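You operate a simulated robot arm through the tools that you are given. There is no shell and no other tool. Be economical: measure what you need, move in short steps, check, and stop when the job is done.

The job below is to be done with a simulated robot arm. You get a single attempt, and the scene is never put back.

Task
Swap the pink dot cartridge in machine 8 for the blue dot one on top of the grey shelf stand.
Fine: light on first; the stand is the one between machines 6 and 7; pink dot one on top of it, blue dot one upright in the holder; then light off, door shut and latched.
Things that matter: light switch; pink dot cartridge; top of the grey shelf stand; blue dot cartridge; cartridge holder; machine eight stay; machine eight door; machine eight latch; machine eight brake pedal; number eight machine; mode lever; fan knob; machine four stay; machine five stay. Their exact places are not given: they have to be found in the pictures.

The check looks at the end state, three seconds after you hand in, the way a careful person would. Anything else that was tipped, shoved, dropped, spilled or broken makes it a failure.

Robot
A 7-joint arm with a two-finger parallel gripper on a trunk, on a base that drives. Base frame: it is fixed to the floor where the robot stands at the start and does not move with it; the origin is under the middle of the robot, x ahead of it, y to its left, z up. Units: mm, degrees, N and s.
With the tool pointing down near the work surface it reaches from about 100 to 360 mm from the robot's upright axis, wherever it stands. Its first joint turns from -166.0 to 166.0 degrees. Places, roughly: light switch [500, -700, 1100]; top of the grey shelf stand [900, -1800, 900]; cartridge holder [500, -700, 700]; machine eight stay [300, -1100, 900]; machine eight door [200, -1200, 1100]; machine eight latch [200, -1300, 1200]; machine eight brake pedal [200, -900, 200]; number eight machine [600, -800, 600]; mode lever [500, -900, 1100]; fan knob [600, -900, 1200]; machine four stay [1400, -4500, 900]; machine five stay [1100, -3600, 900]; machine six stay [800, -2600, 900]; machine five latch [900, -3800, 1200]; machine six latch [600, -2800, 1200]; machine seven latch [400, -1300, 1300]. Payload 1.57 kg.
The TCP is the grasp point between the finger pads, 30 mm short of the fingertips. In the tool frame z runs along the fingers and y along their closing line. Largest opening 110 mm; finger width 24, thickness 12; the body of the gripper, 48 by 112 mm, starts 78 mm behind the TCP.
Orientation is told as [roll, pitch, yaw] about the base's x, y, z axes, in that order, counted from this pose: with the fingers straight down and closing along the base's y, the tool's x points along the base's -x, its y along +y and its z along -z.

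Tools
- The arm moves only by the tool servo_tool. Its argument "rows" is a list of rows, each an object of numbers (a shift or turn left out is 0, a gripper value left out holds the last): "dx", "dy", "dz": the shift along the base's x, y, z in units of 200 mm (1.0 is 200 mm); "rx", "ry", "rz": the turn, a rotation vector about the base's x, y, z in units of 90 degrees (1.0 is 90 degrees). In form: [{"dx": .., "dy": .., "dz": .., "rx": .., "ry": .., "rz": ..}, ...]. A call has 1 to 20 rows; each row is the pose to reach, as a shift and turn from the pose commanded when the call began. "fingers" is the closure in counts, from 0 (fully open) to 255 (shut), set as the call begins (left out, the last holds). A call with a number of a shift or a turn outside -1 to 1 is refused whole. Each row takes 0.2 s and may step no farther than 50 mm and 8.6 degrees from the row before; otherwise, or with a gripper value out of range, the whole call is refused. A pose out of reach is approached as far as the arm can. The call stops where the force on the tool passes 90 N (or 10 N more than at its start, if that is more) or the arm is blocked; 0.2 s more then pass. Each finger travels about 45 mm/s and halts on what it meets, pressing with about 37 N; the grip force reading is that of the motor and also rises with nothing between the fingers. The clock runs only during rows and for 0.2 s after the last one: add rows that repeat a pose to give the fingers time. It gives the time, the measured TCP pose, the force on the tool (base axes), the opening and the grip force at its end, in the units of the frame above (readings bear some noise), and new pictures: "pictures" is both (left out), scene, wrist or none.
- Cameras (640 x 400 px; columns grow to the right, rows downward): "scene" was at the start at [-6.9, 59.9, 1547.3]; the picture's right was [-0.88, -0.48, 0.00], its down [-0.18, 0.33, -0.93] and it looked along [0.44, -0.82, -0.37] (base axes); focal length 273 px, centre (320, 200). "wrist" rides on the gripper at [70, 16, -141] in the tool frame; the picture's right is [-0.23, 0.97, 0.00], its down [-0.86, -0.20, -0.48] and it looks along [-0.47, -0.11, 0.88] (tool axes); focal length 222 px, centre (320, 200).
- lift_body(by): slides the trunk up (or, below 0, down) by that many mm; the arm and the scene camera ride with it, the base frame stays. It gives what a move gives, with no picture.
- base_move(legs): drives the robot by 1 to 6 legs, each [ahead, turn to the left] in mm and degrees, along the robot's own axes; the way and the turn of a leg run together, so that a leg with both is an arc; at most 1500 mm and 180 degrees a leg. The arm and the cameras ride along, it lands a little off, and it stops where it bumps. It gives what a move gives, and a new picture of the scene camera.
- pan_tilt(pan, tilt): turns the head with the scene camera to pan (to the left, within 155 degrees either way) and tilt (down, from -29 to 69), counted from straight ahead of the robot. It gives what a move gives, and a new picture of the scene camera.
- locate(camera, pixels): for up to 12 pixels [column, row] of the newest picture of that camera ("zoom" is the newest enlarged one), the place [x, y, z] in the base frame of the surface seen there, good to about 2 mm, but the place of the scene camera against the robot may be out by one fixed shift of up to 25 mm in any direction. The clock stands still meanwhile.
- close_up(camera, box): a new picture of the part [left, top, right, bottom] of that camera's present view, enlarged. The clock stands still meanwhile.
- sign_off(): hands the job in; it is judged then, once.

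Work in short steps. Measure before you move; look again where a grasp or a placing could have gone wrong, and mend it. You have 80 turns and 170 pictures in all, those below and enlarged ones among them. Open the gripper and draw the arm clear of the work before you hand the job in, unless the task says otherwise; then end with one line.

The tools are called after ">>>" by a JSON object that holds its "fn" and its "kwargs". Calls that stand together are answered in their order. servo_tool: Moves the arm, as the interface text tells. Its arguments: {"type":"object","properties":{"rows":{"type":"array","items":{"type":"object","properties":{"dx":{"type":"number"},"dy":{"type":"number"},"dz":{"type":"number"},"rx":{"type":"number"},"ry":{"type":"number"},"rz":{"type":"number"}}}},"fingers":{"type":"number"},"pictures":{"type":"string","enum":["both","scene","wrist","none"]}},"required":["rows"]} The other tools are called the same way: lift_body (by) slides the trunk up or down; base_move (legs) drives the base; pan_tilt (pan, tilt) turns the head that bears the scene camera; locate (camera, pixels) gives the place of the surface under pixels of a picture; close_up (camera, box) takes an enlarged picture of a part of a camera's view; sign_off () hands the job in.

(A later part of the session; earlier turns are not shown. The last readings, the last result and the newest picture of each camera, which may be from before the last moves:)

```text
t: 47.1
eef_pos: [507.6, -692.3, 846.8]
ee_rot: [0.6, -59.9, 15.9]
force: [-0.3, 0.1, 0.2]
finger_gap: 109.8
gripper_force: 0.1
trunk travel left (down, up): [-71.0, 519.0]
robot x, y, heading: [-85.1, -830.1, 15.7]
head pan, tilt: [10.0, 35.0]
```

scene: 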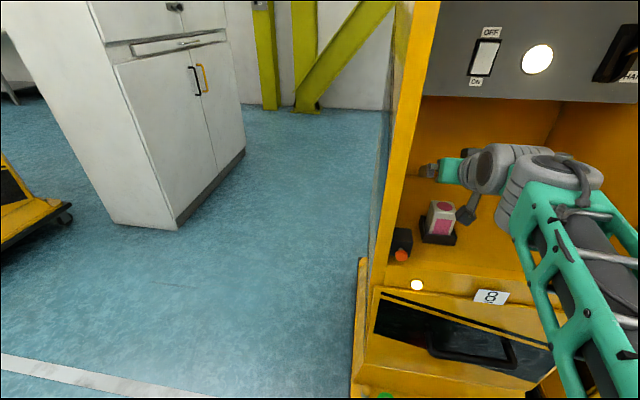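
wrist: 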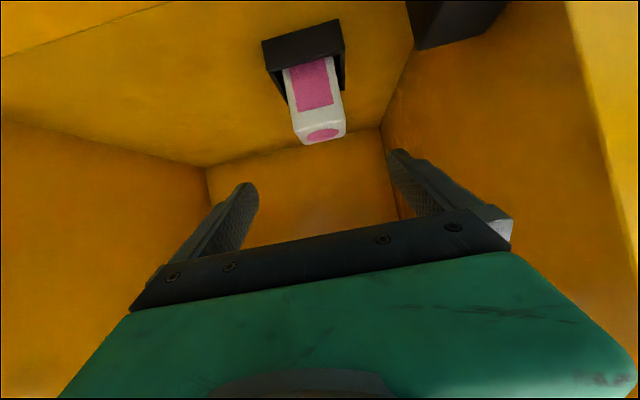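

Centre over the cartridge, then descend straddling it to z=765.

>>> {"fn": "servo_tool", "kwargs": {"rows": [{"dx": -0.12}, {"dx": -0.223}, {"dx": -0.223, "dz": -0.1}, {"dx": -0.223, "dz": -0.2}, {"dx": -0.223, "dz": -0.3}, {"dx": -0.223, "dz": -0.4}, {"dx": -0.223, "dz": -0.4}], "pictures": "both"}}

```text
t: 48.7
eef_pos: [462.7, -692.9, 766.1]
ee_rot: [0.6, -59.9, 15.8]
force: [-0.4, 0.7, 0.0]
finger_gap: 110.0
gripper_force: 0.2
trunk travel left (down, up): [-71.0, 519.0]
robot x, y, heading: [-78.8, -829.0, 15.8]
head pan, tilt: [10.0, 35.0]
```

scene: 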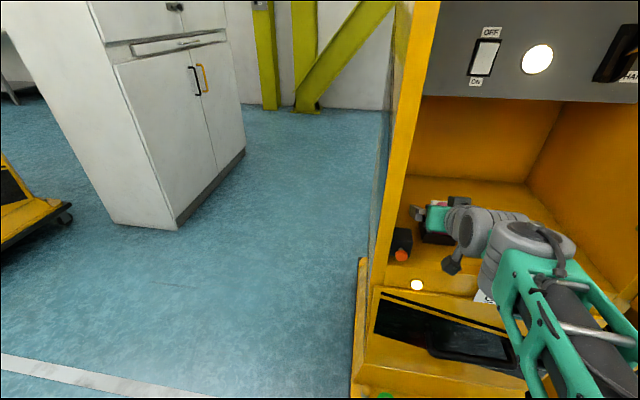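
wrist: 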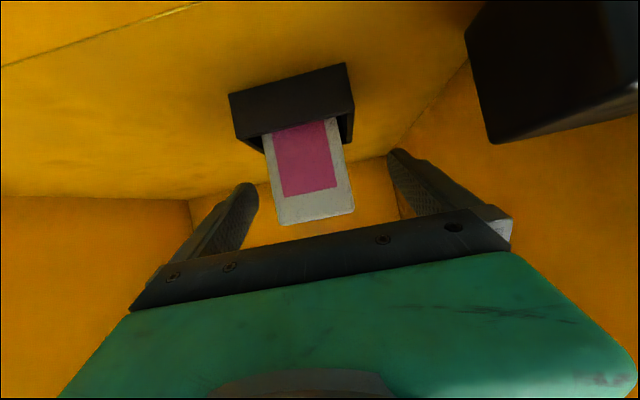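

Straddled and centred. Close the fingers, wait, and lift.

>>> {"fn": "servo_tool", "kwargs": {"rows": [{}, {}, {}, {}, {}, {}], "fingers": 255, "pictures": "wrist"}}

>>> {"fn": "servo_tool", "kwargs": {"rows": [{"dz": 0.05}, {"dz": 0.12}, {"dz": 0.25}, {"dz": 0.4}, {"dz": 0.5}], "pictures": "both"}}

```text
t: 50.1
eef_pos: [462.6, -692.4, 767.8]
ee_rot: [0.5, -59.9, 15.8]
force: [1.1, -0.3, 0.7]
finger_gap: 49.6
gripper_force: 36.8
trunk travel left (down, up): [-71.0, 519.0]
robot x, y, heading: [-82.6, -831.6, 16.0]
head pan, tilt: [10.0, 35.0]
```

wrist: 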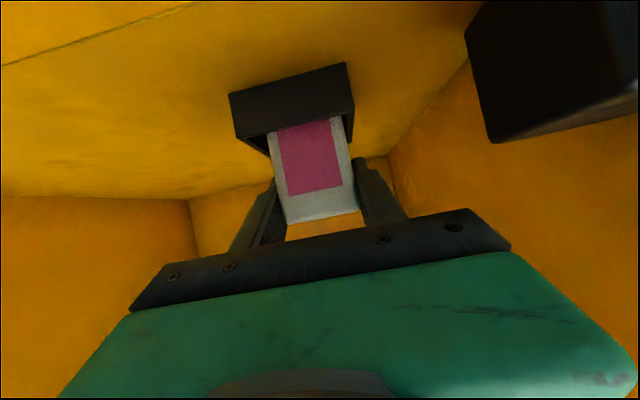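

```text
t: 51.3
eef_pos: [462.2, -691.3, 867.9]
ee_rot: [0.6, -59.7, 15.8]
force: [-0.7, 0.2, -1.8]
finger_gap: 49.9
gripper_force: 37.1
trunk travel left (down, up): [-71.0, 519.0]
robot x, y, heading: [-82.3, -829.3, 15.8]
head pan, tilt: [10.0, 35.0]
```

scene: 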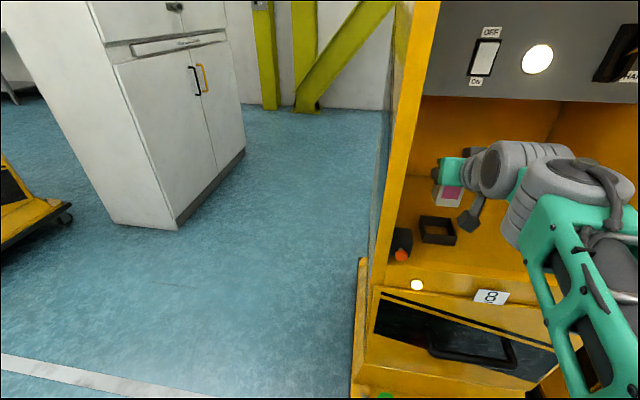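
wrist: 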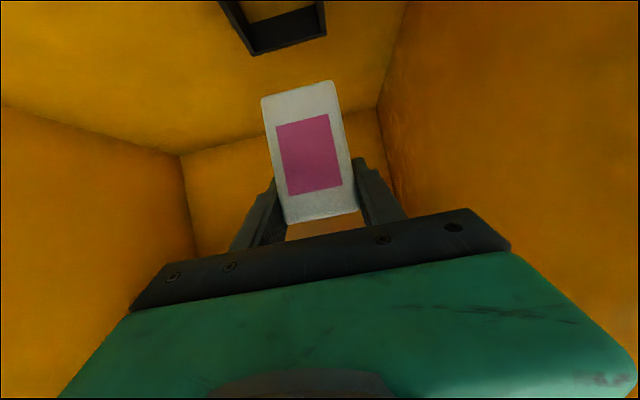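

Cartridge lifted cleanly. I measure its bottom relative to the TCP and the now-empty holder.

>>> {"fn": "locate", "kwargs": {"camera": "wrist", "pixels": [[264, 99], [331, 84], [285, 221], [356, 211], [290, 160], [325, 35], [255, 52], [327, 5], [275, 10]]}}

>>> {"fn": "close_up", "kwargs": {"camera": "scene", "box": [400, 190, 480, 260]}}

>>> {"fn": "locate", "kwargs": {"camera": "scene", "pixels": [[421, 217], [453, 220], [455, 234], [422, 230], [438, 222], [436, 230], [440, 238], [455, 243], [424, 240], [420, 225]]}}

```text
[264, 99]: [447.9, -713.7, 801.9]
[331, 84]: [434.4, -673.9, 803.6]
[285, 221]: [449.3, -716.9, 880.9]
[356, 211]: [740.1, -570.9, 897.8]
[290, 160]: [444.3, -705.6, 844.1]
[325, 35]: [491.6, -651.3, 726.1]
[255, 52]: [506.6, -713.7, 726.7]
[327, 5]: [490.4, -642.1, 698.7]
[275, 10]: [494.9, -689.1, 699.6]
```

```text
5.71 times, centred on (440, 225) of scene
```

zoom: 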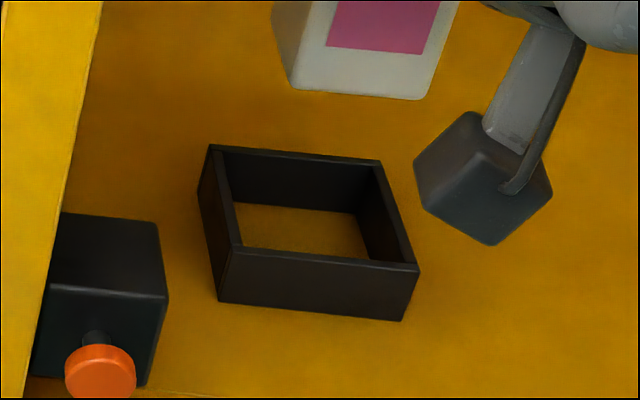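

```text
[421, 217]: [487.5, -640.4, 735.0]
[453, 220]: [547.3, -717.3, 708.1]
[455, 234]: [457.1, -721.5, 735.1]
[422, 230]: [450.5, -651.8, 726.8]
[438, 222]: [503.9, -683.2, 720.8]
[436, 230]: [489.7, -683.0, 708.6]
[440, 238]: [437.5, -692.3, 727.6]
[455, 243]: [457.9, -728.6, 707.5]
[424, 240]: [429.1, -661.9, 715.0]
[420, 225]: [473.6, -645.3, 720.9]
```

Holder centre (465.5,−692), rim 727, floor 700; the cartridge bottom is 66 mm below the TCP. Now back straight out 550 mm and look toward the stand.

>>> {"fn": "base_move", "kwargs": {"legs": [[-550, 0]]}}

>>> {"fn": "pan_tilt", "kwargs": {"pan": -60, "tilt": 20}}

```text
t: 54.4
eef_pos: [-55.4, -839.3, 867.3]
ee_rot: [0.6, -59.8, 15.8]
force: [-0.3, 0.0, -1.3]
finger_gap: 49.7
gripper_force: 36.8
trunk travel left (down, up): [-71.0, 519.0]
robot x, y, heading: [-599.7, -976.8, 15.8]
head pan, tilt: [10.0, 35.0]
```

scene: 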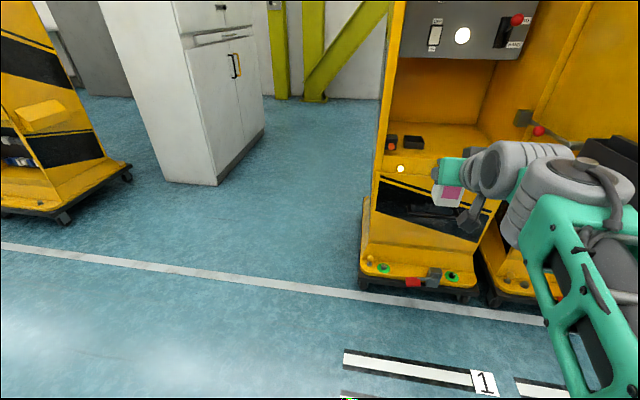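

```text
t: 55.8
eef_pos: [-55.5, -838.8, 866.9]
ee_rot: [0.6, -59.7, 15.9]
force: [-0.1, 0.5, -1.7]
finger_gap: 49.3
gripper_force: 36.8
trunk travel left (down, up): [-71.0, 519.0]
robot x, y, heading: [-599.5, -974.9, 16.1]
head pan, tilt: [-60.0, 20.0]
```

scene: 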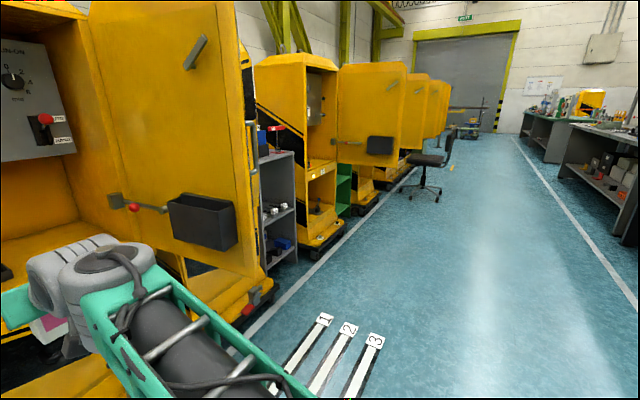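

The grey stand is visible at about (278,200), beyond machine 7. Zoom in on it.

>>> {"fn": "close_up", "kwargs": {"camera": "scene", "box": [235, 110, 315, 260]}}

>>> {"fn": "close_up", "kwargs": {"camera": "scene", "box": [95, 170, 245, 260]}}

>>> {"fn": "locate", "kwargs": {"camera": "scene", "pixels": [[262, 160], [292, 153], [270, 160], [263, 142], [275, 130], [268, 245], [330, 235], [301, 250], [250, 300], [258, 130], [268, 262], [295, 240]]}}

```text
2.67 times, centred on (275, 185) of scene
```

zoom: 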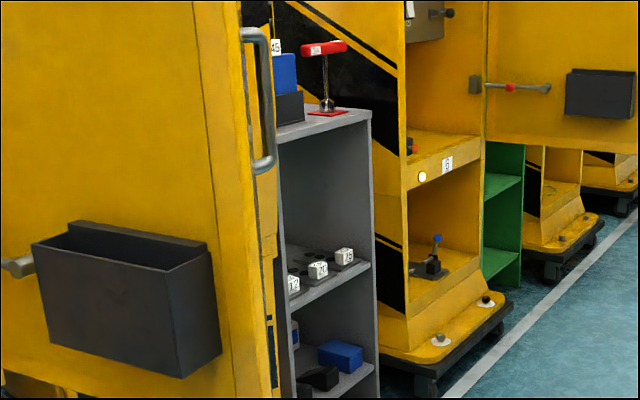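

```text
4.27 times, centred on (170, 215) of scene
```

zoom: 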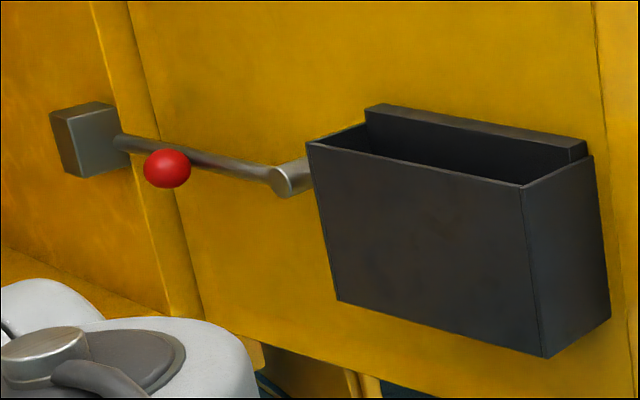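

```text
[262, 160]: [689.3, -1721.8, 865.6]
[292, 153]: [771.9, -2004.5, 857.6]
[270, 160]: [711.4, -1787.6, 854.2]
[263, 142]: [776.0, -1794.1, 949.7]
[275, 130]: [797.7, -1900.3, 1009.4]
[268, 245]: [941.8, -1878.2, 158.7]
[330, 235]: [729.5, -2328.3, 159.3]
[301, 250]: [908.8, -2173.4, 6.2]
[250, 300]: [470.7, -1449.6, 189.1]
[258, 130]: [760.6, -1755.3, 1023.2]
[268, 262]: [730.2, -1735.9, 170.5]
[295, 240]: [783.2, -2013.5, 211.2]
```

Stand front edge runs (689,−1722)–(772,−2004), top ≈860. I back a touch more, turn right, drive along the row, and turn back to face the stand.

>>> {"fn": "base_move", "kwargs": {"legs": [[-60, 0], [0, -90], [1215, 0], [0, 90]]}}

>>> {"fn": "pan_tilt", "kwargs": {"pan": 5, "tilt": 20}}

```text
t: 70.2
eef_pos: [241.5, -2014.1, 867.6]
ee_rot: [0.7, -59.7, 17.0]
force: [-0.6, 0.9, -1.6]
finger_gap: 49.4
gripper_force: 37.1
trunk travel left (down, up): [-71.0, 519.0]
robot x, y, heading: [-300.9, -2164.9, 17.0]
head pan, tilt: [-60.0, 20.0]
```

scene: 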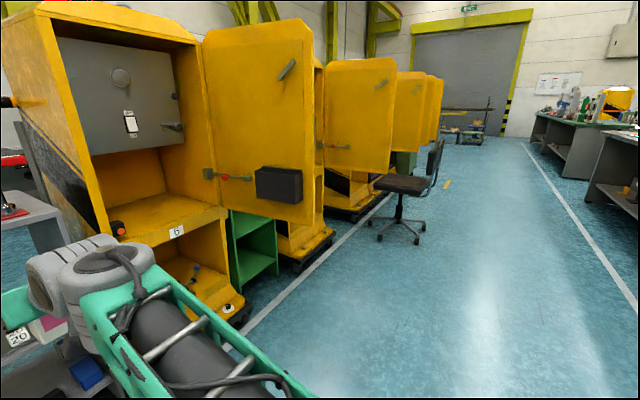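

```text
t: 71.6
eef_pos: [241.3, -2014.6, 867.2]
ee_rot: [0.7, -59.8, 17.1]
force: [-0.5, 0.3, -1.4]
finger_gap: 49.7
gripper_force: 36.9
trunk travel left (down, up): [-71.0, 519.0]
robot x, y, heading: [-301.0, -2161.1, 17.5]
head pan, tilt: [5.0, 20.0]
```

scene: 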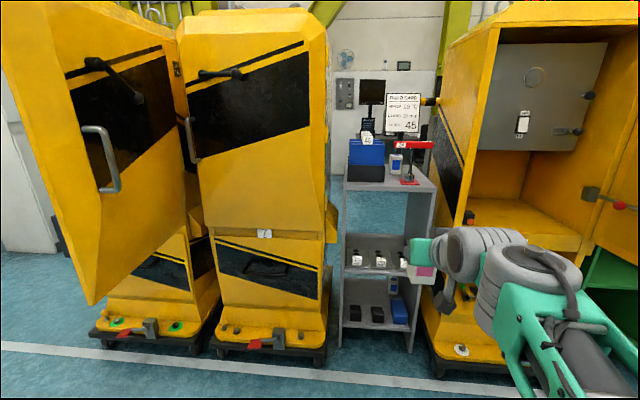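

Now I see the stand's top with a blue-dot cartridge near (397,165). Zoom in and also on the latches for later.

>>> {"fn": "close_up", "kwargs": {"camera": "scene", "box": [335, 85, 445, 205]}}

>>> {"fn": "close_up", "kwargs": {"camera": "scene", "box": [60, 40, 260, 200]}}

>>> {"fn": "locate", "kwargs": {"camera": "scene", "pixels": [[346, 186], [435, 190], [397, 155], [397, 178], [365, 180], [348, 168], [383, 168], [410, 183], [390, 185], [405, 125], [412, 145], [370, 190]]}}

```text
3.33 times, centred on (390, 145) of scene
```

zoom: 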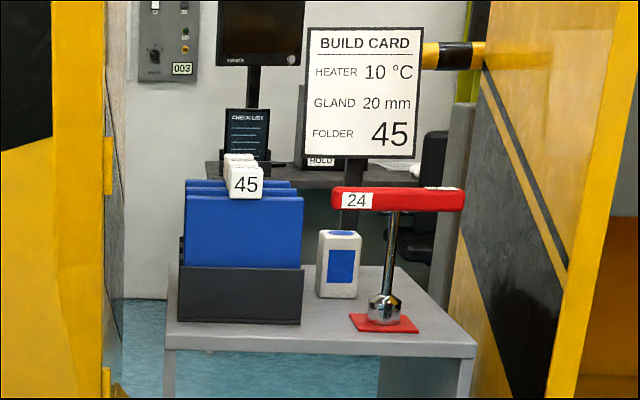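

```text
2.50 times, centred on (160, 120) of scene
```

zoom: 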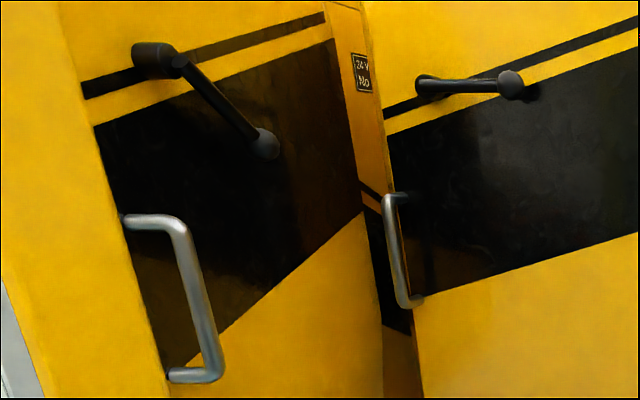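

```text
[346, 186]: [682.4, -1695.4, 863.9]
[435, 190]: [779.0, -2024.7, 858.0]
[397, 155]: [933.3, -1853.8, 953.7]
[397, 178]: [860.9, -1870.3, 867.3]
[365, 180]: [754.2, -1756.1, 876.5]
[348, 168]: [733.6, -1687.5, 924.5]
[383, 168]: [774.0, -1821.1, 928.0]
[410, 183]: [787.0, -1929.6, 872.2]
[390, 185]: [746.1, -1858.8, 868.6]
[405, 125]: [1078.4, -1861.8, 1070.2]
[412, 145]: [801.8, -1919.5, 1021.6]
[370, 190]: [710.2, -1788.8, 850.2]
```

m7's latched lever is horizontal, m8's is diagonal — useful later. Blue cartridge sits behind the folder box and the red tool. I raise the trunk and approach for a better look.

>>> {"fn": "lift_body", "kwargs": {"by": 180}}

>>> {"fn": "base_move", "kwargs": {"legs": [[380, -1]]}}

>>> {"fn": "pan_tilt", "kwargs": {"pan": 0, "tilt": 40}}

>>> {"fn": "close_up", "kwargs": {"camera": "wrist", "box": [0, 0, 640, 400]}}

```text
t: 73.6
eef_pos: [240.7, -2014.4, 1046.8]
ee_rot: [0.6, -59.8, 17.0]
force: [-0.3, -0.7, -2.1]
finger_gap: 50.0
gripper_force: 37.0
trunk travel left (down, up): [-251.0, 339.0]
robot x, y, heading: [-300.2, -2164.3, 17.3]
head pan, tilt: [5.0, 20.0]
```

```text
t: 76.0
eef_pos: [618.8, -1909.7, 1046.5]
ee_rot: [0.5, -59.8, 16.2]
force: [-0.2, -0.1, -1.0]
finger_gap: 49.6
gripper_force: 37.5
trunk travel left (down, up): [-251.0, 339.0]
robot x, y, heading: [76.8, -2052.3, 16.4]
head pan, tilt: [5.0, 20.0]
```

scene: 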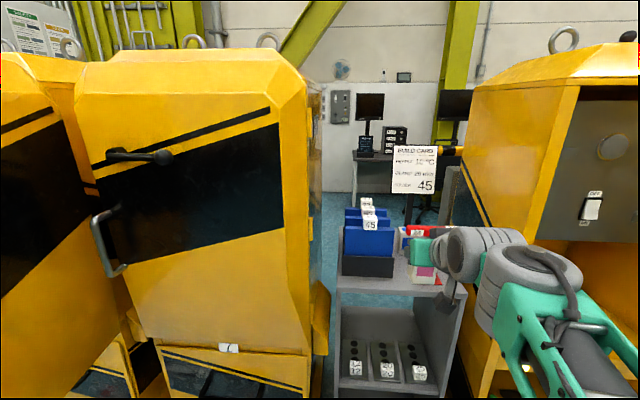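

```text
t: 76.8
eef_pos: [618.6, -1911.0, 1047.6]
ee_rot: [0.6, -59.9, 16.1]
force: [-0.3, 0.4, -2.0]
finger_gap: 49.3
gripper_force: 37.3
trunk travel left (down, up): [-251.0, 339.0]
robot x, y, heading: [72.6, -2053.7, 16.3]
head pan, tilt: [0.0, 40.0]
```

scene: 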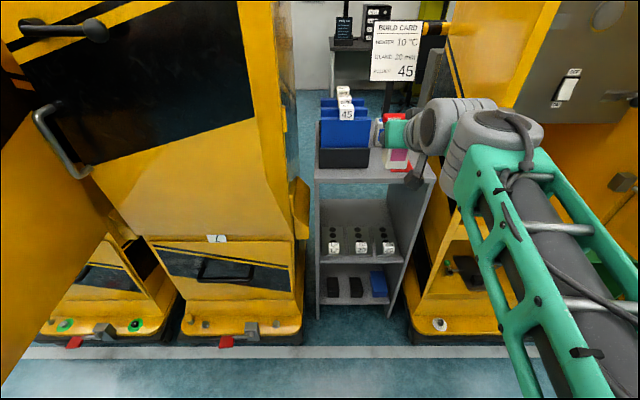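

```text
1.00 times, centred on (320, 200) of wrist
```

zoom: 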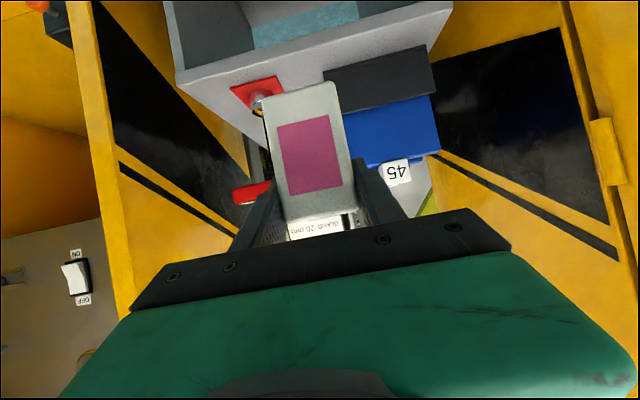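

Use the wrist camera for accurate places of the stand edge, red mat, tool, and folder box.

>>> {"fn": "locate", "kwargs": {"camera": "wrist", "pixels": [[182, 78], [448, 10], [236, 92], [272, 80], [284, 92], [258, 97], [325, 76], [428, 52], [340, 108], [430, 92], [238, 195], [268, 185]]}}

>>> {"fn": "close_up", "kwargs": {"camera": "scene", "box": [305, 80, 445, 190]}}

>>> {"fn": "locate", "kwargs": {"camera": "scene", "pixels": [[302, 335], [412, 338], [410, 345], [303, 345], [318, 178], [430, 180], [321, 148], [369, 148], [369, 165], [321, 168], [345, 180], [363, 180]]}}

```text
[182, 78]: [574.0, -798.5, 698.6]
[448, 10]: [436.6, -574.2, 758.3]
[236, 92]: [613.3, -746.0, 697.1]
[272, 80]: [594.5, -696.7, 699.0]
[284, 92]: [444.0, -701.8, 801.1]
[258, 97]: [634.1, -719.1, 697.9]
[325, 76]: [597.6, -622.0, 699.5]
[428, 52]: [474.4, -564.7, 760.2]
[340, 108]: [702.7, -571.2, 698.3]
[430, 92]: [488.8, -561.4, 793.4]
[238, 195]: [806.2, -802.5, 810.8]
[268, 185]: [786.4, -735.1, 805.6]
```

```text
3.64 times, centred on (375, 135) of scene
```

zoom: 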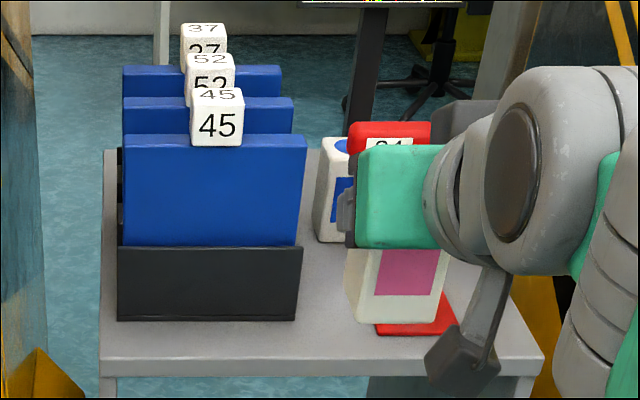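

```text
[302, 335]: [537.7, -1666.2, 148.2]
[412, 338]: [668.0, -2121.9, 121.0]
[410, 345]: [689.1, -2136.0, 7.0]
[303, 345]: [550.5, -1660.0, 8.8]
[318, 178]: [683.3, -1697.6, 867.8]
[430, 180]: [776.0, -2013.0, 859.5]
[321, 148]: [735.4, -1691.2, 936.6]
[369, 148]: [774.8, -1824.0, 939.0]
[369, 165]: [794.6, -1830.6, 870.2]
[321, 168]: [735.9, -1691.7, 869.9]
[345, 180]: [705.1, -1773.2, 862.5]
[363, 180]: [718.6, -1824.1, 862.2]
```

The wrist picture was stale. I shift the hand right and up a little to uncover the blue cartridge for both cameras.

>>> {"fn": "servo_tool", "kwargs": {"rows": [{"dx": 0.05, "dy": -0.15, "dz": 0.1}, {"dx": 0.09, "dy": -0.3, "dz": 0.2}, {"dx": 0.13, "dy": -0.45, "dz": 0.3}], "pictures": "both"}}

>>> {"fn": "close_up", "kwargs": {"camera": "scene", "box": [305, 80, 445, 190]}}

```text
t: 77.7
eef_pos: [643.3, -1997.8, 1106.7]
ee_rot: [0.6, -59.9, 16.3]
force: [-0.4, 0.4, -0.6]
finger_gap: 49.7
gripper_force: 36.8
trunk travel left (down, up): [-251.0, 339.0]
robot x, y, heading: [75.0, -2052.0, 16.4]
head pan, tilt: [0.0, 40.0]
```

scene: 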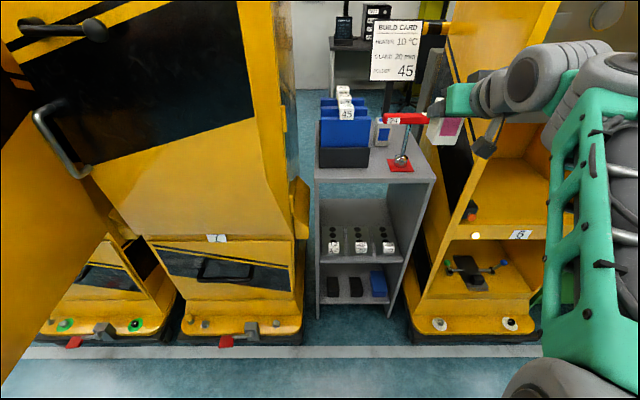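
wrist: 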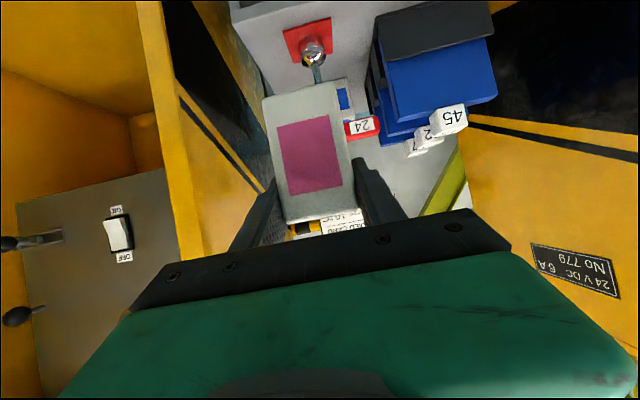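

```text
3.64 times, centred on (375, 135) of scene
```

zoom: 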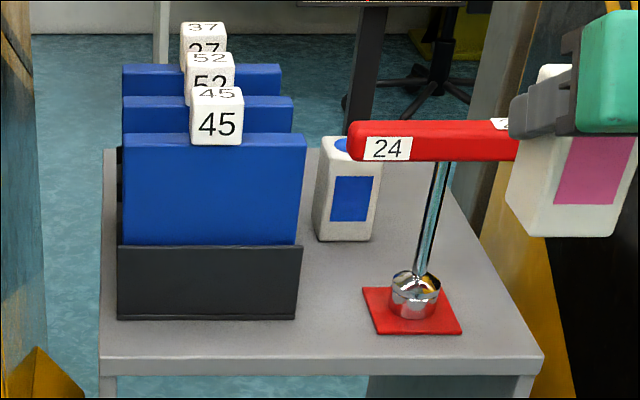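

>>> {"fn": "locate", "kwargs": {"camera": "zoom", "pixels": [[318, 232], [368, 236], [335, 142], [326, 160], [376, 180], [364, 290], [378, 333], [460, 332], [355, 125], [352, 158], [296, 318], [428, 230]]}}

>>> {"fn": "locate", "kwargs": {"camera": "zoom", "pixels": [[330, 330], [340, 260], [310, 250], [110, 160], [310, 160], [250, 352], [480, 300], [500, 130], [442, 300], [130, 75], [300, 150], [390, 128]]}}

>>> {"fn": "locate", "kwargs": {"camera": "wrist", "pixels": [[285, 30], [325, 18], [333, 53], [312, 45], [350, 108], [345, 80], [378, 45], [372, 120], [362, 128], [347, 125], [336, 83], [385, 58]]}}

```text
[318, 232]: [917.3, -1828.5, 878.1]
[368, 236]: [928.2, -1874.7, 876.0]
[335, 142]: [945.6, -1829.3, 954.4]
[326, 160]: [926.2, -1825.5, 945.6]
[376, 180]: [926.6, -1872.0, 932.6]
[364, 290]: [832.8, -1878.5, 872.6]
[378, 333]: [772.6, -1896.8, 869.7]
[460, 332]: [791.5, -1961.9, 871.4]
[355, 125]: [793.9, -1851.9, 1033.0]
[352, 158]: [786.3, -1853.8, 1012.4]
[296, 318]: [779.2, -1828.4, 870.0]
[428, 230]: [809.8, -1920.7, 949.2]
```

```text
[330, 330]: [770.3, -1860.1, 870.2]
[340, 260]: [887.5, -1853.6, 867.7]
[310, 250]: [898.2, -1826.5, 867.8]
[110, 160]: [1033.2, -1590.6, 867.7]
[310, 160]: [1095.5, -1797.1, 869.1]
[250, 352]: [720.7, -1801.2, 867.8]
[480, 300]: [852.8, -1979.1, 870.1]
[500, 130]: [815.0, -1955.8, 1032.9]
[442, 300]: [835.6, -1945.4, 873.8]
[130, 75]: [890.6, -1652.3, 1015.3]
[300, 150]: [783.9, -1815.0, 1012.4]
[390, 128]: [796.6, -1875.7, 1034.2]
```

```text
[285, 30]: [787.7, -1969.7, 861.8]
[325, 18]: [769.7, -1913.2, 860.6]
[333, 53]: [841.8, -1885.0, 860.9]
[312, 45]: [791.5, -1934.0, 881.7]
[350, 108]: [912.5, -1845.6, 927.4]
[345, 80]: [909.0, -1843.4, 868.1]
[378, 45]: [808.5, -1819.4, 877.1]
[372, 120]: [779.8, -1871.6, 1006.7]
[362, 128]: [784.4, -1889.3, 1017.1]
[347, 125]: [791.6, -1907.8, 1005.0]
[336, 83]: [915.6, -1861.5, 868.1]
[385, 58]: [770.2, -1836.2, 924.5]
```

Good measurements. Stand top ≈858, front edge u≈190; folder box front u≈243; red tool mat v −2047…−2110. I'll set the pink one at the front in the gap (u≈222, v≈−2026). First align laterally and lower a bit.

>>> {"fn": "servo_tool", "kwargs": {"rows": [{"dx": -0.03, "dy": 0.11, "dz": -0.1}, {"dx": -0.06, "dy": 0.22, "dz": -0.2}, {"dx": -0.098, "dy": 0.34, "dz": -0.3}], "pictures": "none"}}

>>> {"fn": "lift_body", "kwargs": {"by": -75}}

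>>> {"fn": "base_move", "kwargs": {"legs": [[125, 0]]}}

>>> {"fn": "servo_tool", "kwargs": {"rows": [{}], "pictures": "both"}}

```text
t: 78.5
eef_pos: [623.9, -1929.3, 1048.2]
ee_rot: [0.6, -59.9, 16.2]
force: [0.4, -1.3, -1.1]
finger_gap: 49.9
gripper_force: 36.9
trunk travel left (down, up): [-251.0, 339.0]
robot x, y, heading: [72.1, -2052.5, 16.4]
head pan, tilt: [0.0, 40.0]
```

```text
t: 79.6
eef_pos: [624.2, -1930.9, 972.9]
ee_rot: [0.6, -59.8, 16.3]
force: [0.5, -0.7, -1.0]
finger_gap: 49.7
gripper_force: 37.3
trunk travel left (down, up): [-176.0, 414.0]
robot x, y, heading: [75.5, -2051.8, 16.4]
head pan, tilt: [0.0, 40.0]
```

```text
t: 80.8
eef_pos: [743.7, -1895.6, 973.2]
ee_rot: [0.6, -59.8, 16.2]
force: [0.3, -0.2, -1.7]
finger_gap: 49.6
gripper_force: 37.0
trunk travel left (down, up): [-176.0, 414.0]
robot x, y, heading: [193.5, -2015.5, 16.3]
head pan, tilt: [0.0, 40.0]
```

scene: 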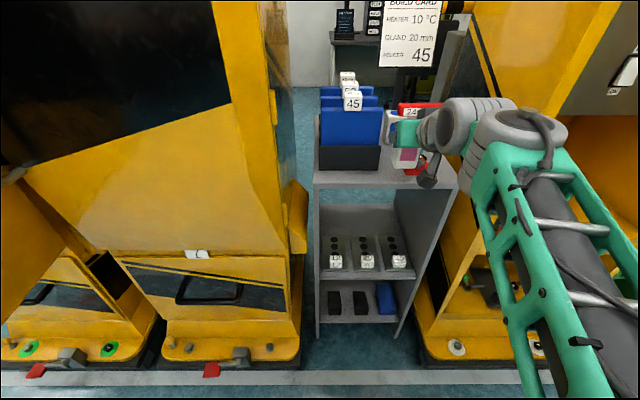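

```text
t: 81.2
eef_pos: [743.8, -1895.2, 973.5]
ee_rot: [0.6, -59.7, 16.2]
force: [0.6, 0.3, -2.3]
finger_gap: 49.7
gripper_force: 37.1
trunk travel left (down, up): [-176.0, 414.0]
robot x, y, heading: [198.9, -2017.2, 16.3]
head pan, tilt: [0.0, 40.0]
```

scene: 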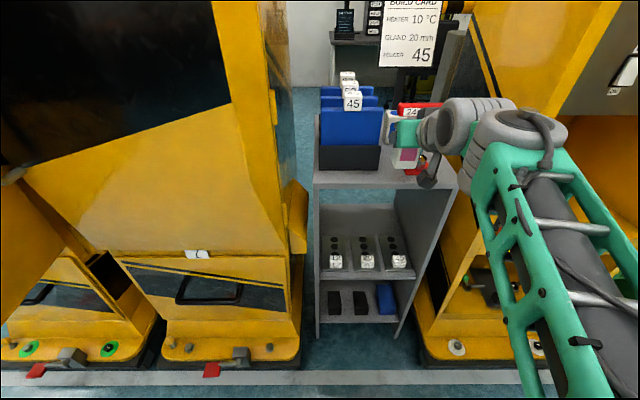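
wrist: 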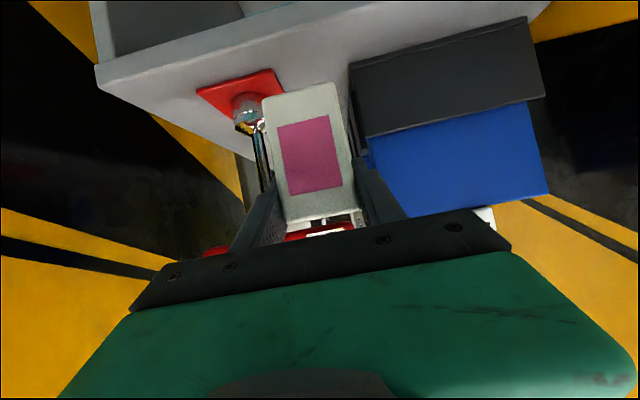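

>>> {"fn": "locate", "kwargs": {"camera": "wrist", "pixels": [[97, 66], [300, 32], [262, 70], [283, 95], [198, 90], [350, 68], [350, 100], [367, 135], [525, 20], [355, 60], [250, 105], [450, 10]]}}

```text
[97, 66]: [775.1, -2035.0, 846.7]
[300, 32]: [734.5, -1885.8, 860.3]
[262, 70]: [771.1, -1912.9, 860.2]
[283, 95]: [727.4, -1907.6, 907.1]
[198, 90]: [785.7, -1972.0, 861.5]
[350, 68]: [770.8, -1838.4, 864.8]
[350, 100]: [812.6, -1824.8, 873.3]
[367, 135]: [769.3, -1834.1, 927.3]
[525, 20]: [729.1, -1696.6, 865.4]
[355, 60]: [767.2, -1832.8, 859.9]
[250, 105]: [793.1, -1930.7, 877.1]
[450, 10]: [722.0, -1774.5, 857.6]
```

Wrist-based: box corner u 233/v −1979, mat corner u 213/v −2051, stand edge u 183, top 860. Target centre u≈211, v≈−2022. Shift, then descend gently.

>>> {"fn": "servo_tool", "kwargs": {"rows": [{"dx": 0.036, "dy": 0.021, "dz": 0}, {"dx": 0.072, "dy": 0.042, "dz": -0.05}, {"dx": 0.072, "dy": 0.042, "dz": -0.12}, {"dx": 0.072, "dy": 0.042, "dz": -0.18}, {"dx": 0.072, "dy": 0.042, "dz": -0.205}, {"dx": 0.072, "dy": 0.042, "dz": -0.22}], "pictures": "both"}}

>>> {"fn": "close_up", "kwargs": {"camera": "scene", "box": [310, 80, 470, 190]}}

```text
t: 82.6
eef_pos: [758.9, -1889.6, 933.0]
ee_rot: [0.6, -60.3, 16.2]
force: [-1.2, -1.5, 12.5]
finger_gap: 49.6
gripper_force: 37.3
trunk travel left (down, up): [-176.0, 414.0]
robot x, y, heading: [196.8, -2018.0, 16.3]
head pan, tilt: [0.0, 40.0]
```

scene: 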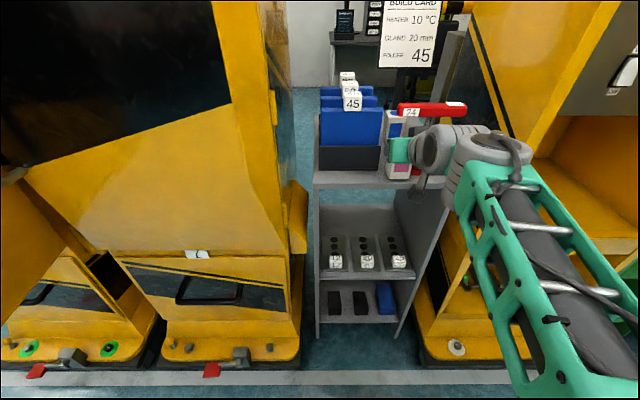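
wrist: 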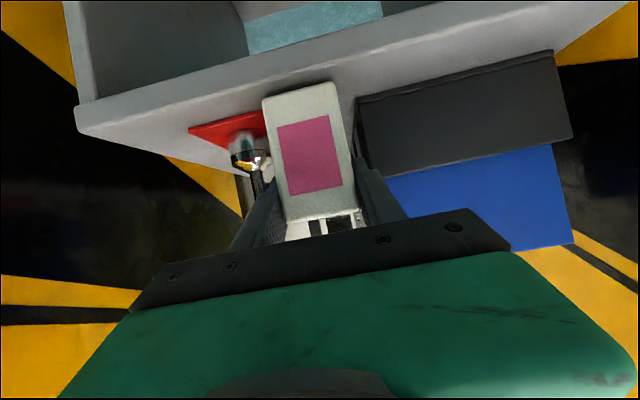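

```text
3.64 times, centred on (390, 135) of scene
```

zoom: 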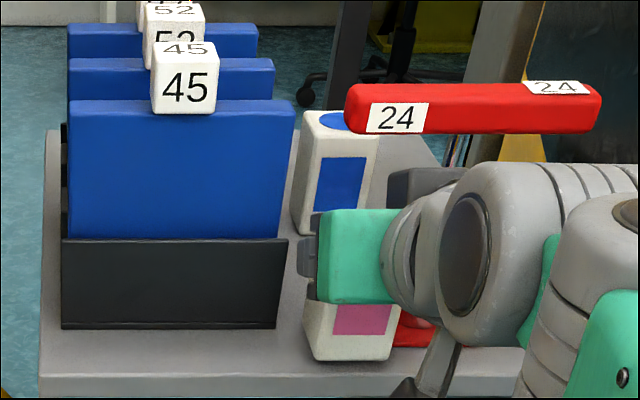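

Contact at TCP z 933 (a little higher than expected). Zoom the wrist to check whether it sits on the mat edge.

>>> {"fn": "close_up", "kwargs": {"camera": "wrist", "box": [180, 60, 380, 185]}}

>>> {"fn": "locate", "kwargs": {"camera": "wrist", "pixels": [[266, 100], [330, 84], [262, 112], [190, 130], [300, 85], [356, 100], [80, 105], [295, 60], [345, 70], [360, 125]]}}

```text
3.20 times, centred on (280, 122) of wrist
```

zoom: 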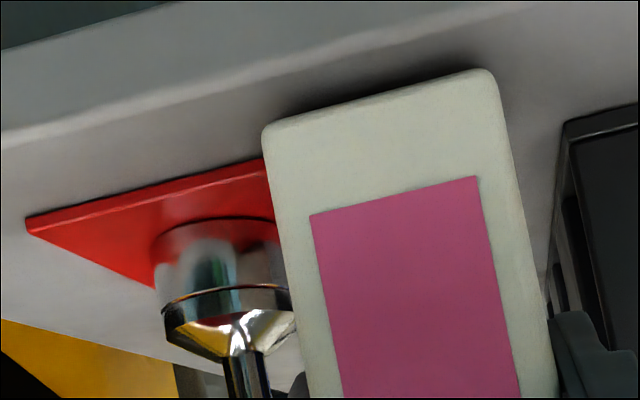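

```text
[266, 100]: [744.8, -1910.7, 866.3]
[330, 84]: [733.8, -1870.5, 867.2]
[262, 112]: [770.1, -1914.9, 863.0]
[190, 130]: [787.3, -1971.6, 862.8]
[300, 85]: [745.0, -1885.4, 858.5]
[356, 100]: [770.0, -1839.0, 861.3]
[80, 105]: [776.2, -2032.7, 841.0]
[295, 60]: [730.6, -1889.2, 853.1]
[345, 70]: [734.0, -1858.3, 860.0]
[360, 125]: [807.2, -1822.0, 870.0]
```

Possibly the back corner is touching the mat. I raise slightly, shift 4 mm left and 3 mm forward-out, and lower again to compare the contact height.

>>> {"fn": "servo_tool", "kwargs": {"rows": [{"dz": 0.06}, {"dx": -0.02, "dy": 0.015, "dz": 0.06}, {"dx": -0.02, "dy": 0.015, "dz": 0.02}, {"dx": -0.02, "dy": 0.015, "dz": 0.0}, {"dx": -0.02, "dy": 0.015, "dz": -0.015}, {"dx": -0.02, "dy": 0.015, "dz": -0.015}], "pictures": "wrist"}}

>>> {"fn": "close_up", "kwargs": {"camera": "wrist", "box": [180, 60, 380, 185]}}

```text
t: 84.0
eef_pos: [752.9, -1884.9, 928.2]
ee_rot: [0.5, -60.1, 16.3]
force: [1.8, -0.6, 10.2]
finger_gap: 49.7
gripper_force: 36.8
trunk travel left (down, up): [-176.0, 414.0]
robot x, y, heading: [192.8, -2014.6, 16.1]
head pan, tilt: [0.0, 40.0]
```

wrist: 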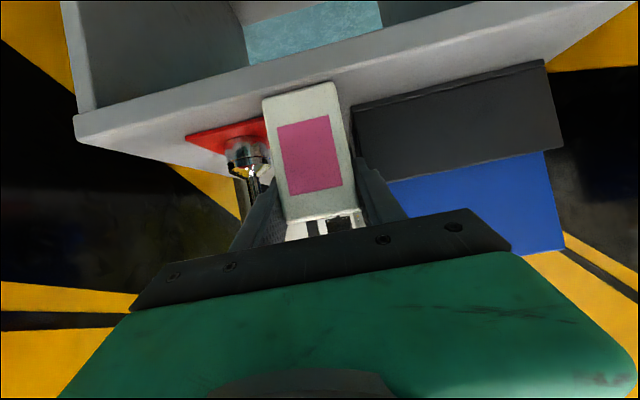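

```text
3.20 times, centred on (280, 122) of wrist
```

zoom: 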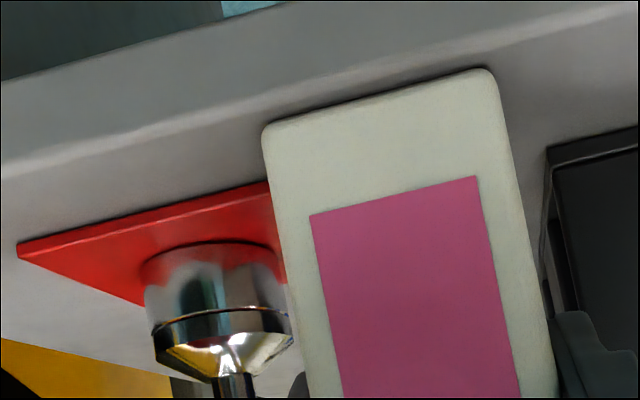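

Contact is now 5 mm lower and flush on the stand's top, clear of the mat. Release just a few mm and withdraw straight back.

>>> {"fn": "servo_tool", "kwargs": {"rows": [{}, {}, {}], "fingers": 129, "pictures": "none"}}

>>> {"fn": "servo_tool", "kwargs": {"rows": [{"dx": -0.05, "dy": -0.0144}, {"dx": -0.15, "dy": -0.043}, {"dx": -0.3, "dy": -0.086}, {"dx": -0.48, "dy": -0.138}, {"dx": -0.48, "dy": -0.138, "dz": 0.2}, {"dx": -0.48, "dy": -0.138, "dz": 0.4}, {"dx": -0.48, "dy": -0.138, "dz": 0.6}], "pictures": "both"}}

>>> {"fn": "close_up", "kwargs": {"camera": "scene", "box": [310, 80, 470, 190]}}

```text
t: 84.8
eef_pos: [754.2, -1885.2, 924.8]
ee_rot: [0.7, -59.7, 16.1]
force: [0.3, -3.2, -2.2]
finger_gap: 51.3
gripper_force: 0.0
trunk travel left (down, up): [-176.0, 414.0]
robot x, y, heading: [192.1, -2017.7, 16.2]
head pan, tilt: [0.0, 40.0]
```

```text
t: 86.0
eef_pos: [677.8, -1907.9, 878.8]
ee_rot: [4.5, -50.4, 13.6]
force: [-0.4, 0.6, 0.0]
finger_gap: 54.3
gripper_force: 0.1
trunk travel left (down, up): [-176.0, 414.0]
robot x, y, heading: [193.7, -2014.8, 16.4]
head pan, tilt: [0.0, 40.0]
stopped in row 5: the arm was blocked; the commanded pose is now the measured one
```

scene: 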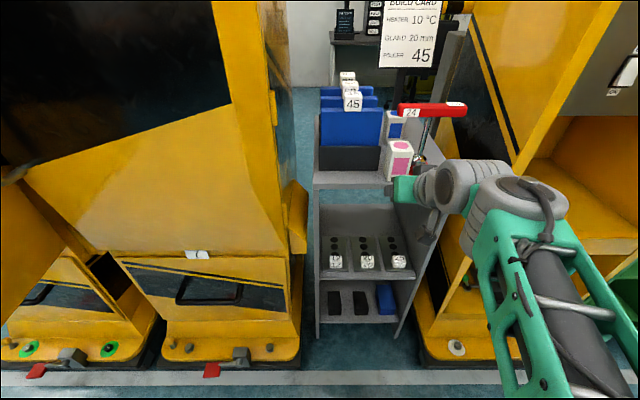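
wrist: 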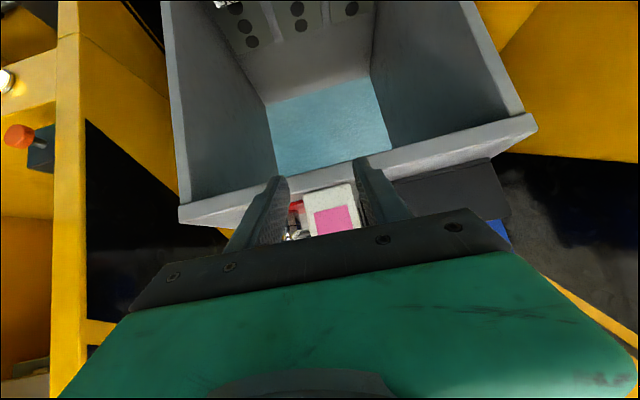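

```text
3.64 times, centred on (390, 135) of scene
```

zoom: 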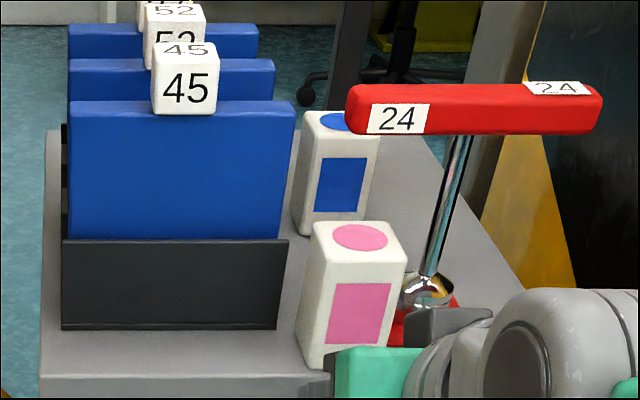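

Pink stands well on the stand. Now back off, raise the trunk, then steepen the tool to ~75° down with the arm extended, to reach the blue one from above behind the red tool.

>>> {"fn": "base_move", "kwargs": {"legs": [[-200, 0]]}}

>>> {"fn": "lift_body", "kwargs": {"by": 330}}

>>> {"fn": "servo_tool", "kwargs": {"rows": [{"dx": 0.1, "dy": 0.03, "dz": -0.05, "rx": -0.023, "ry": 0.062, "rz": -0.001}, {"dx": 0.2, "dy": 0.058, "dz": -0.15, "rx": -0.046, "ry": 0.123, "rz": -0.002}, {"dx": 0.29, "dy": 0.085, "dz": -0.25, "rx": -0.069, "ry": 0.185, "rz": -0.003}, {"dx": 0.37, "dy": 0.105, "dz": -0.36, "rx": -0.093, "ry": 0.247, "rz": -0.005}, {"dx": 0.44, "dy": 0.125, "dz": -0.46, "rx": -0.116, "ry": 0.308, "rz": -0.006}, {"dx": 0.505, "dy": 0.145, "dz": -0.565, "rx": -0.139, "ry": 0.37, "rz": -0.007}], "pictures": "both", "fingers": 70}}

```text
t: 87.6
eef_pos: [485.8, -1962.6, 879.2]
ee_rot: [4.3, -50.5, 13.8]
force: [0.0, -0.2, 0.0]
finger_gap: 54.5
gripper_force: 0.1
trunk travel left (down, up): [-176.0, 414.0]
robot x, y, heading: [4.7, -2071.3, 16.4]
head pan, tilt: [0.0, 40.0]
```

scene: 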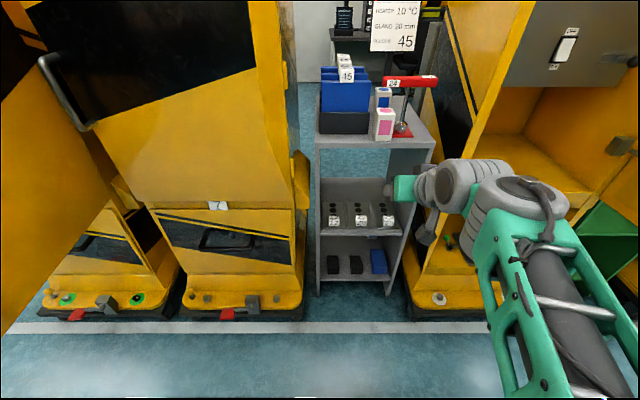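

```text
t: 90.8
eef_pos: [485.6, -1962.9, 1208.9]
ee_rot: [4.4, -50.5, 13.8]
force: [0.6, -0.3, 0.3]
finger_gap: 54.3
gripper_force: 0.1
trunk travel left (down, up): [-506.0, 84.0]
robot x, y, heading: [6.3, -2071.4, 16.6]
head pan, tilt: [0.0, 40.0]
```

```text
t: 92.2
eef_pos: [588.1, -1933.3, 1096.9]
ee_rot: [0.1, -15.1, 15.5]
force: [-0.1, 0.2, -0.2]
finger_gap: 79.8
gripper_force: 0.0
trunk travel left (down, up): [-506.0, 84.0]
robot x, y, heading: [1.1, -2072.5, 16.8]
head pan, tilt: [0.0, 40.0]
```

scene: 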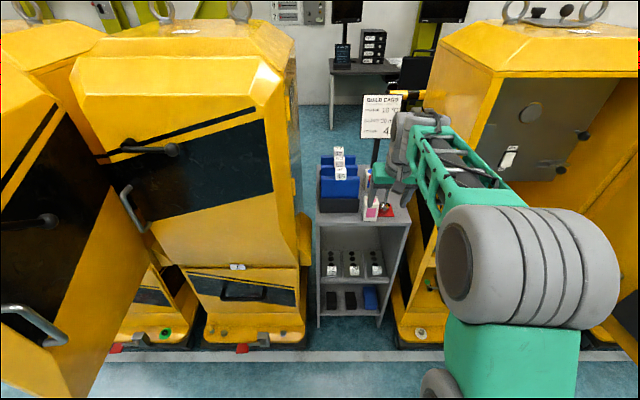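
wrist: 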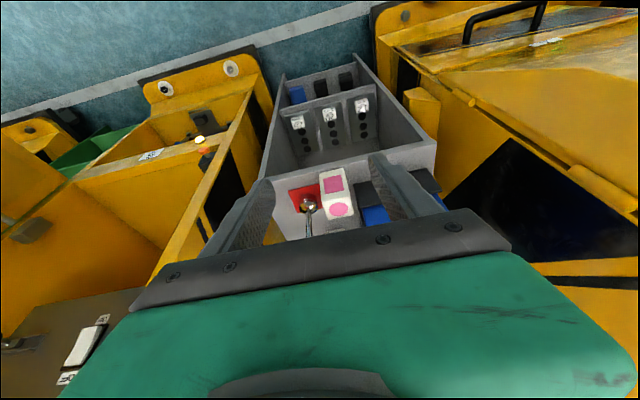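

Good posture. Drive forward 300 mm with the fingers well above everything, then look with the wrist camera.

>>> {"fn": "base_move", "kwargs": {"legs": [[300, -0.5]]}}

>>> {"fn": "servo_tool", "kwargs": {"rows": [{}], "pictures": "wrist"}}

```text
t: 94.3
eef_pos: [877.9, -1853.8, 1095.4]
ee_rot: [0.1, -15.1, 15.0]
force: [0.0, 0.4, -0.1]
finger_gap: 79.8
gripper_force: 0.1
trunk travel left (down, up): [-506.0, 84.0]
robot x, y, heading: [295.0, -1990.9, 16.1]
head pan, tilt: [0.0, 40.0]
```

scene: 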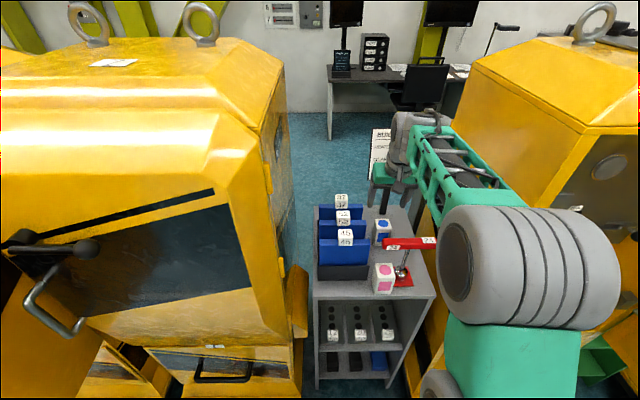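

```text
t: 94.7
eef_pos: [878.7, -1855.4, 1095.0]
ee_rot: [0.1, -15.1, 15.1]
force: [0.6, -0.8, 0.6]
finger_gap: 79.4
gripper_force: 0.0
trunk travel left (down, up): [-506.0, 84.0]
robot x, y, heading: [292.8, -1988.2, 15.6]
head pan, tilt: [0.0, 40.0]
```

wrist: 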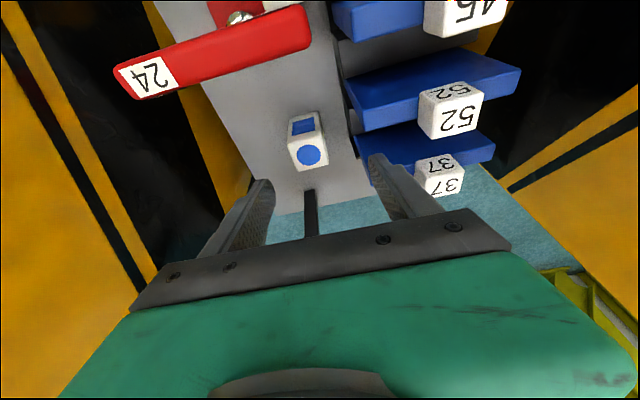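

Blue cartridge seen at (309,150). Locate it and the neighbours.

>>> {"fn": "close_up", "kwargs": {"camera": "wrist", "box": [230, 80, 430, 240]}}

>>> {"fn": "locate", "kwargs": {"camera": "wrist", "pixels": [[309, 155], [290, 142], [322, 135], [298, 168], [327, 162], [291, 118], [318, 113], [310, 45], [300, 10], [355, 130], [360, 165], [311, 200]]}}

>>> {"fn": "locate", "kwargs": {"camera": "wrist", "pixels": [[311, 230], [130, 95], [285, 210], [440, 190], [455, 130], [349, 85], [340, 175], [345, 45], [420, 100], [385, 165]]}}

```text
2.50 times, centred on (330, 160) of wrist
```

zoom: 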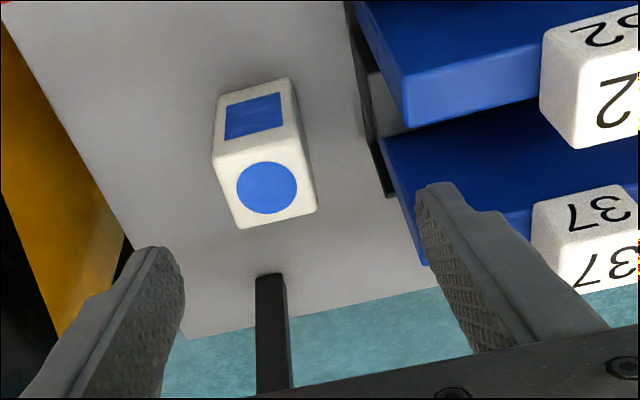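

```text
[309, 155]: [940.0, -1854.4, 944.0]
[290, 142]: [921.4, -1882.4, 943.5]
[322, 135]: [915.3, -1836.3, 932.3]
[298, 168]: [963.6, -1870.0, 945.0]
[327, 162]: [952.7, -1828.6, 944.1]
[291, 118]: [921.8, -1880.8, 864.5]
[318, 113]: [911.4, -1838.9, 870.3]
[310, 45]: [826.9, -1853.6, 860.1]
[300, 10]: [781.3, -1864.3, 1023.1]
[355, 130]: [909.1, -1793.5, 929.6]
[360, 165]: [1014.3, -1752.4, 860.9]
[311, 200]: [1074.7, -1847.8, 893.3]
```

```text
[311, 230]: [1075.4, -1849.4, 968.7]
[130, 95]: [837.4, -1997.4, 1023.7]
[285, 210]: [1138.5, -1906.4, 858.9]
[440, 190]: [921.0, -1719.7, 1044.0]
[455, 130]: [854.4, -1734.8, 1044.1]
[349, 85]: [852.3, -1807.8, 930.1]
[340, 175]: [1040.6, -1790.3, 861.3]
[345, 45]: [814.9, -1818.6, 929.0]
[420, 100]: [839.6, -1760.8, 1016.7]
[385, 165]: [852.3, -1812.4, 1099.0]
```

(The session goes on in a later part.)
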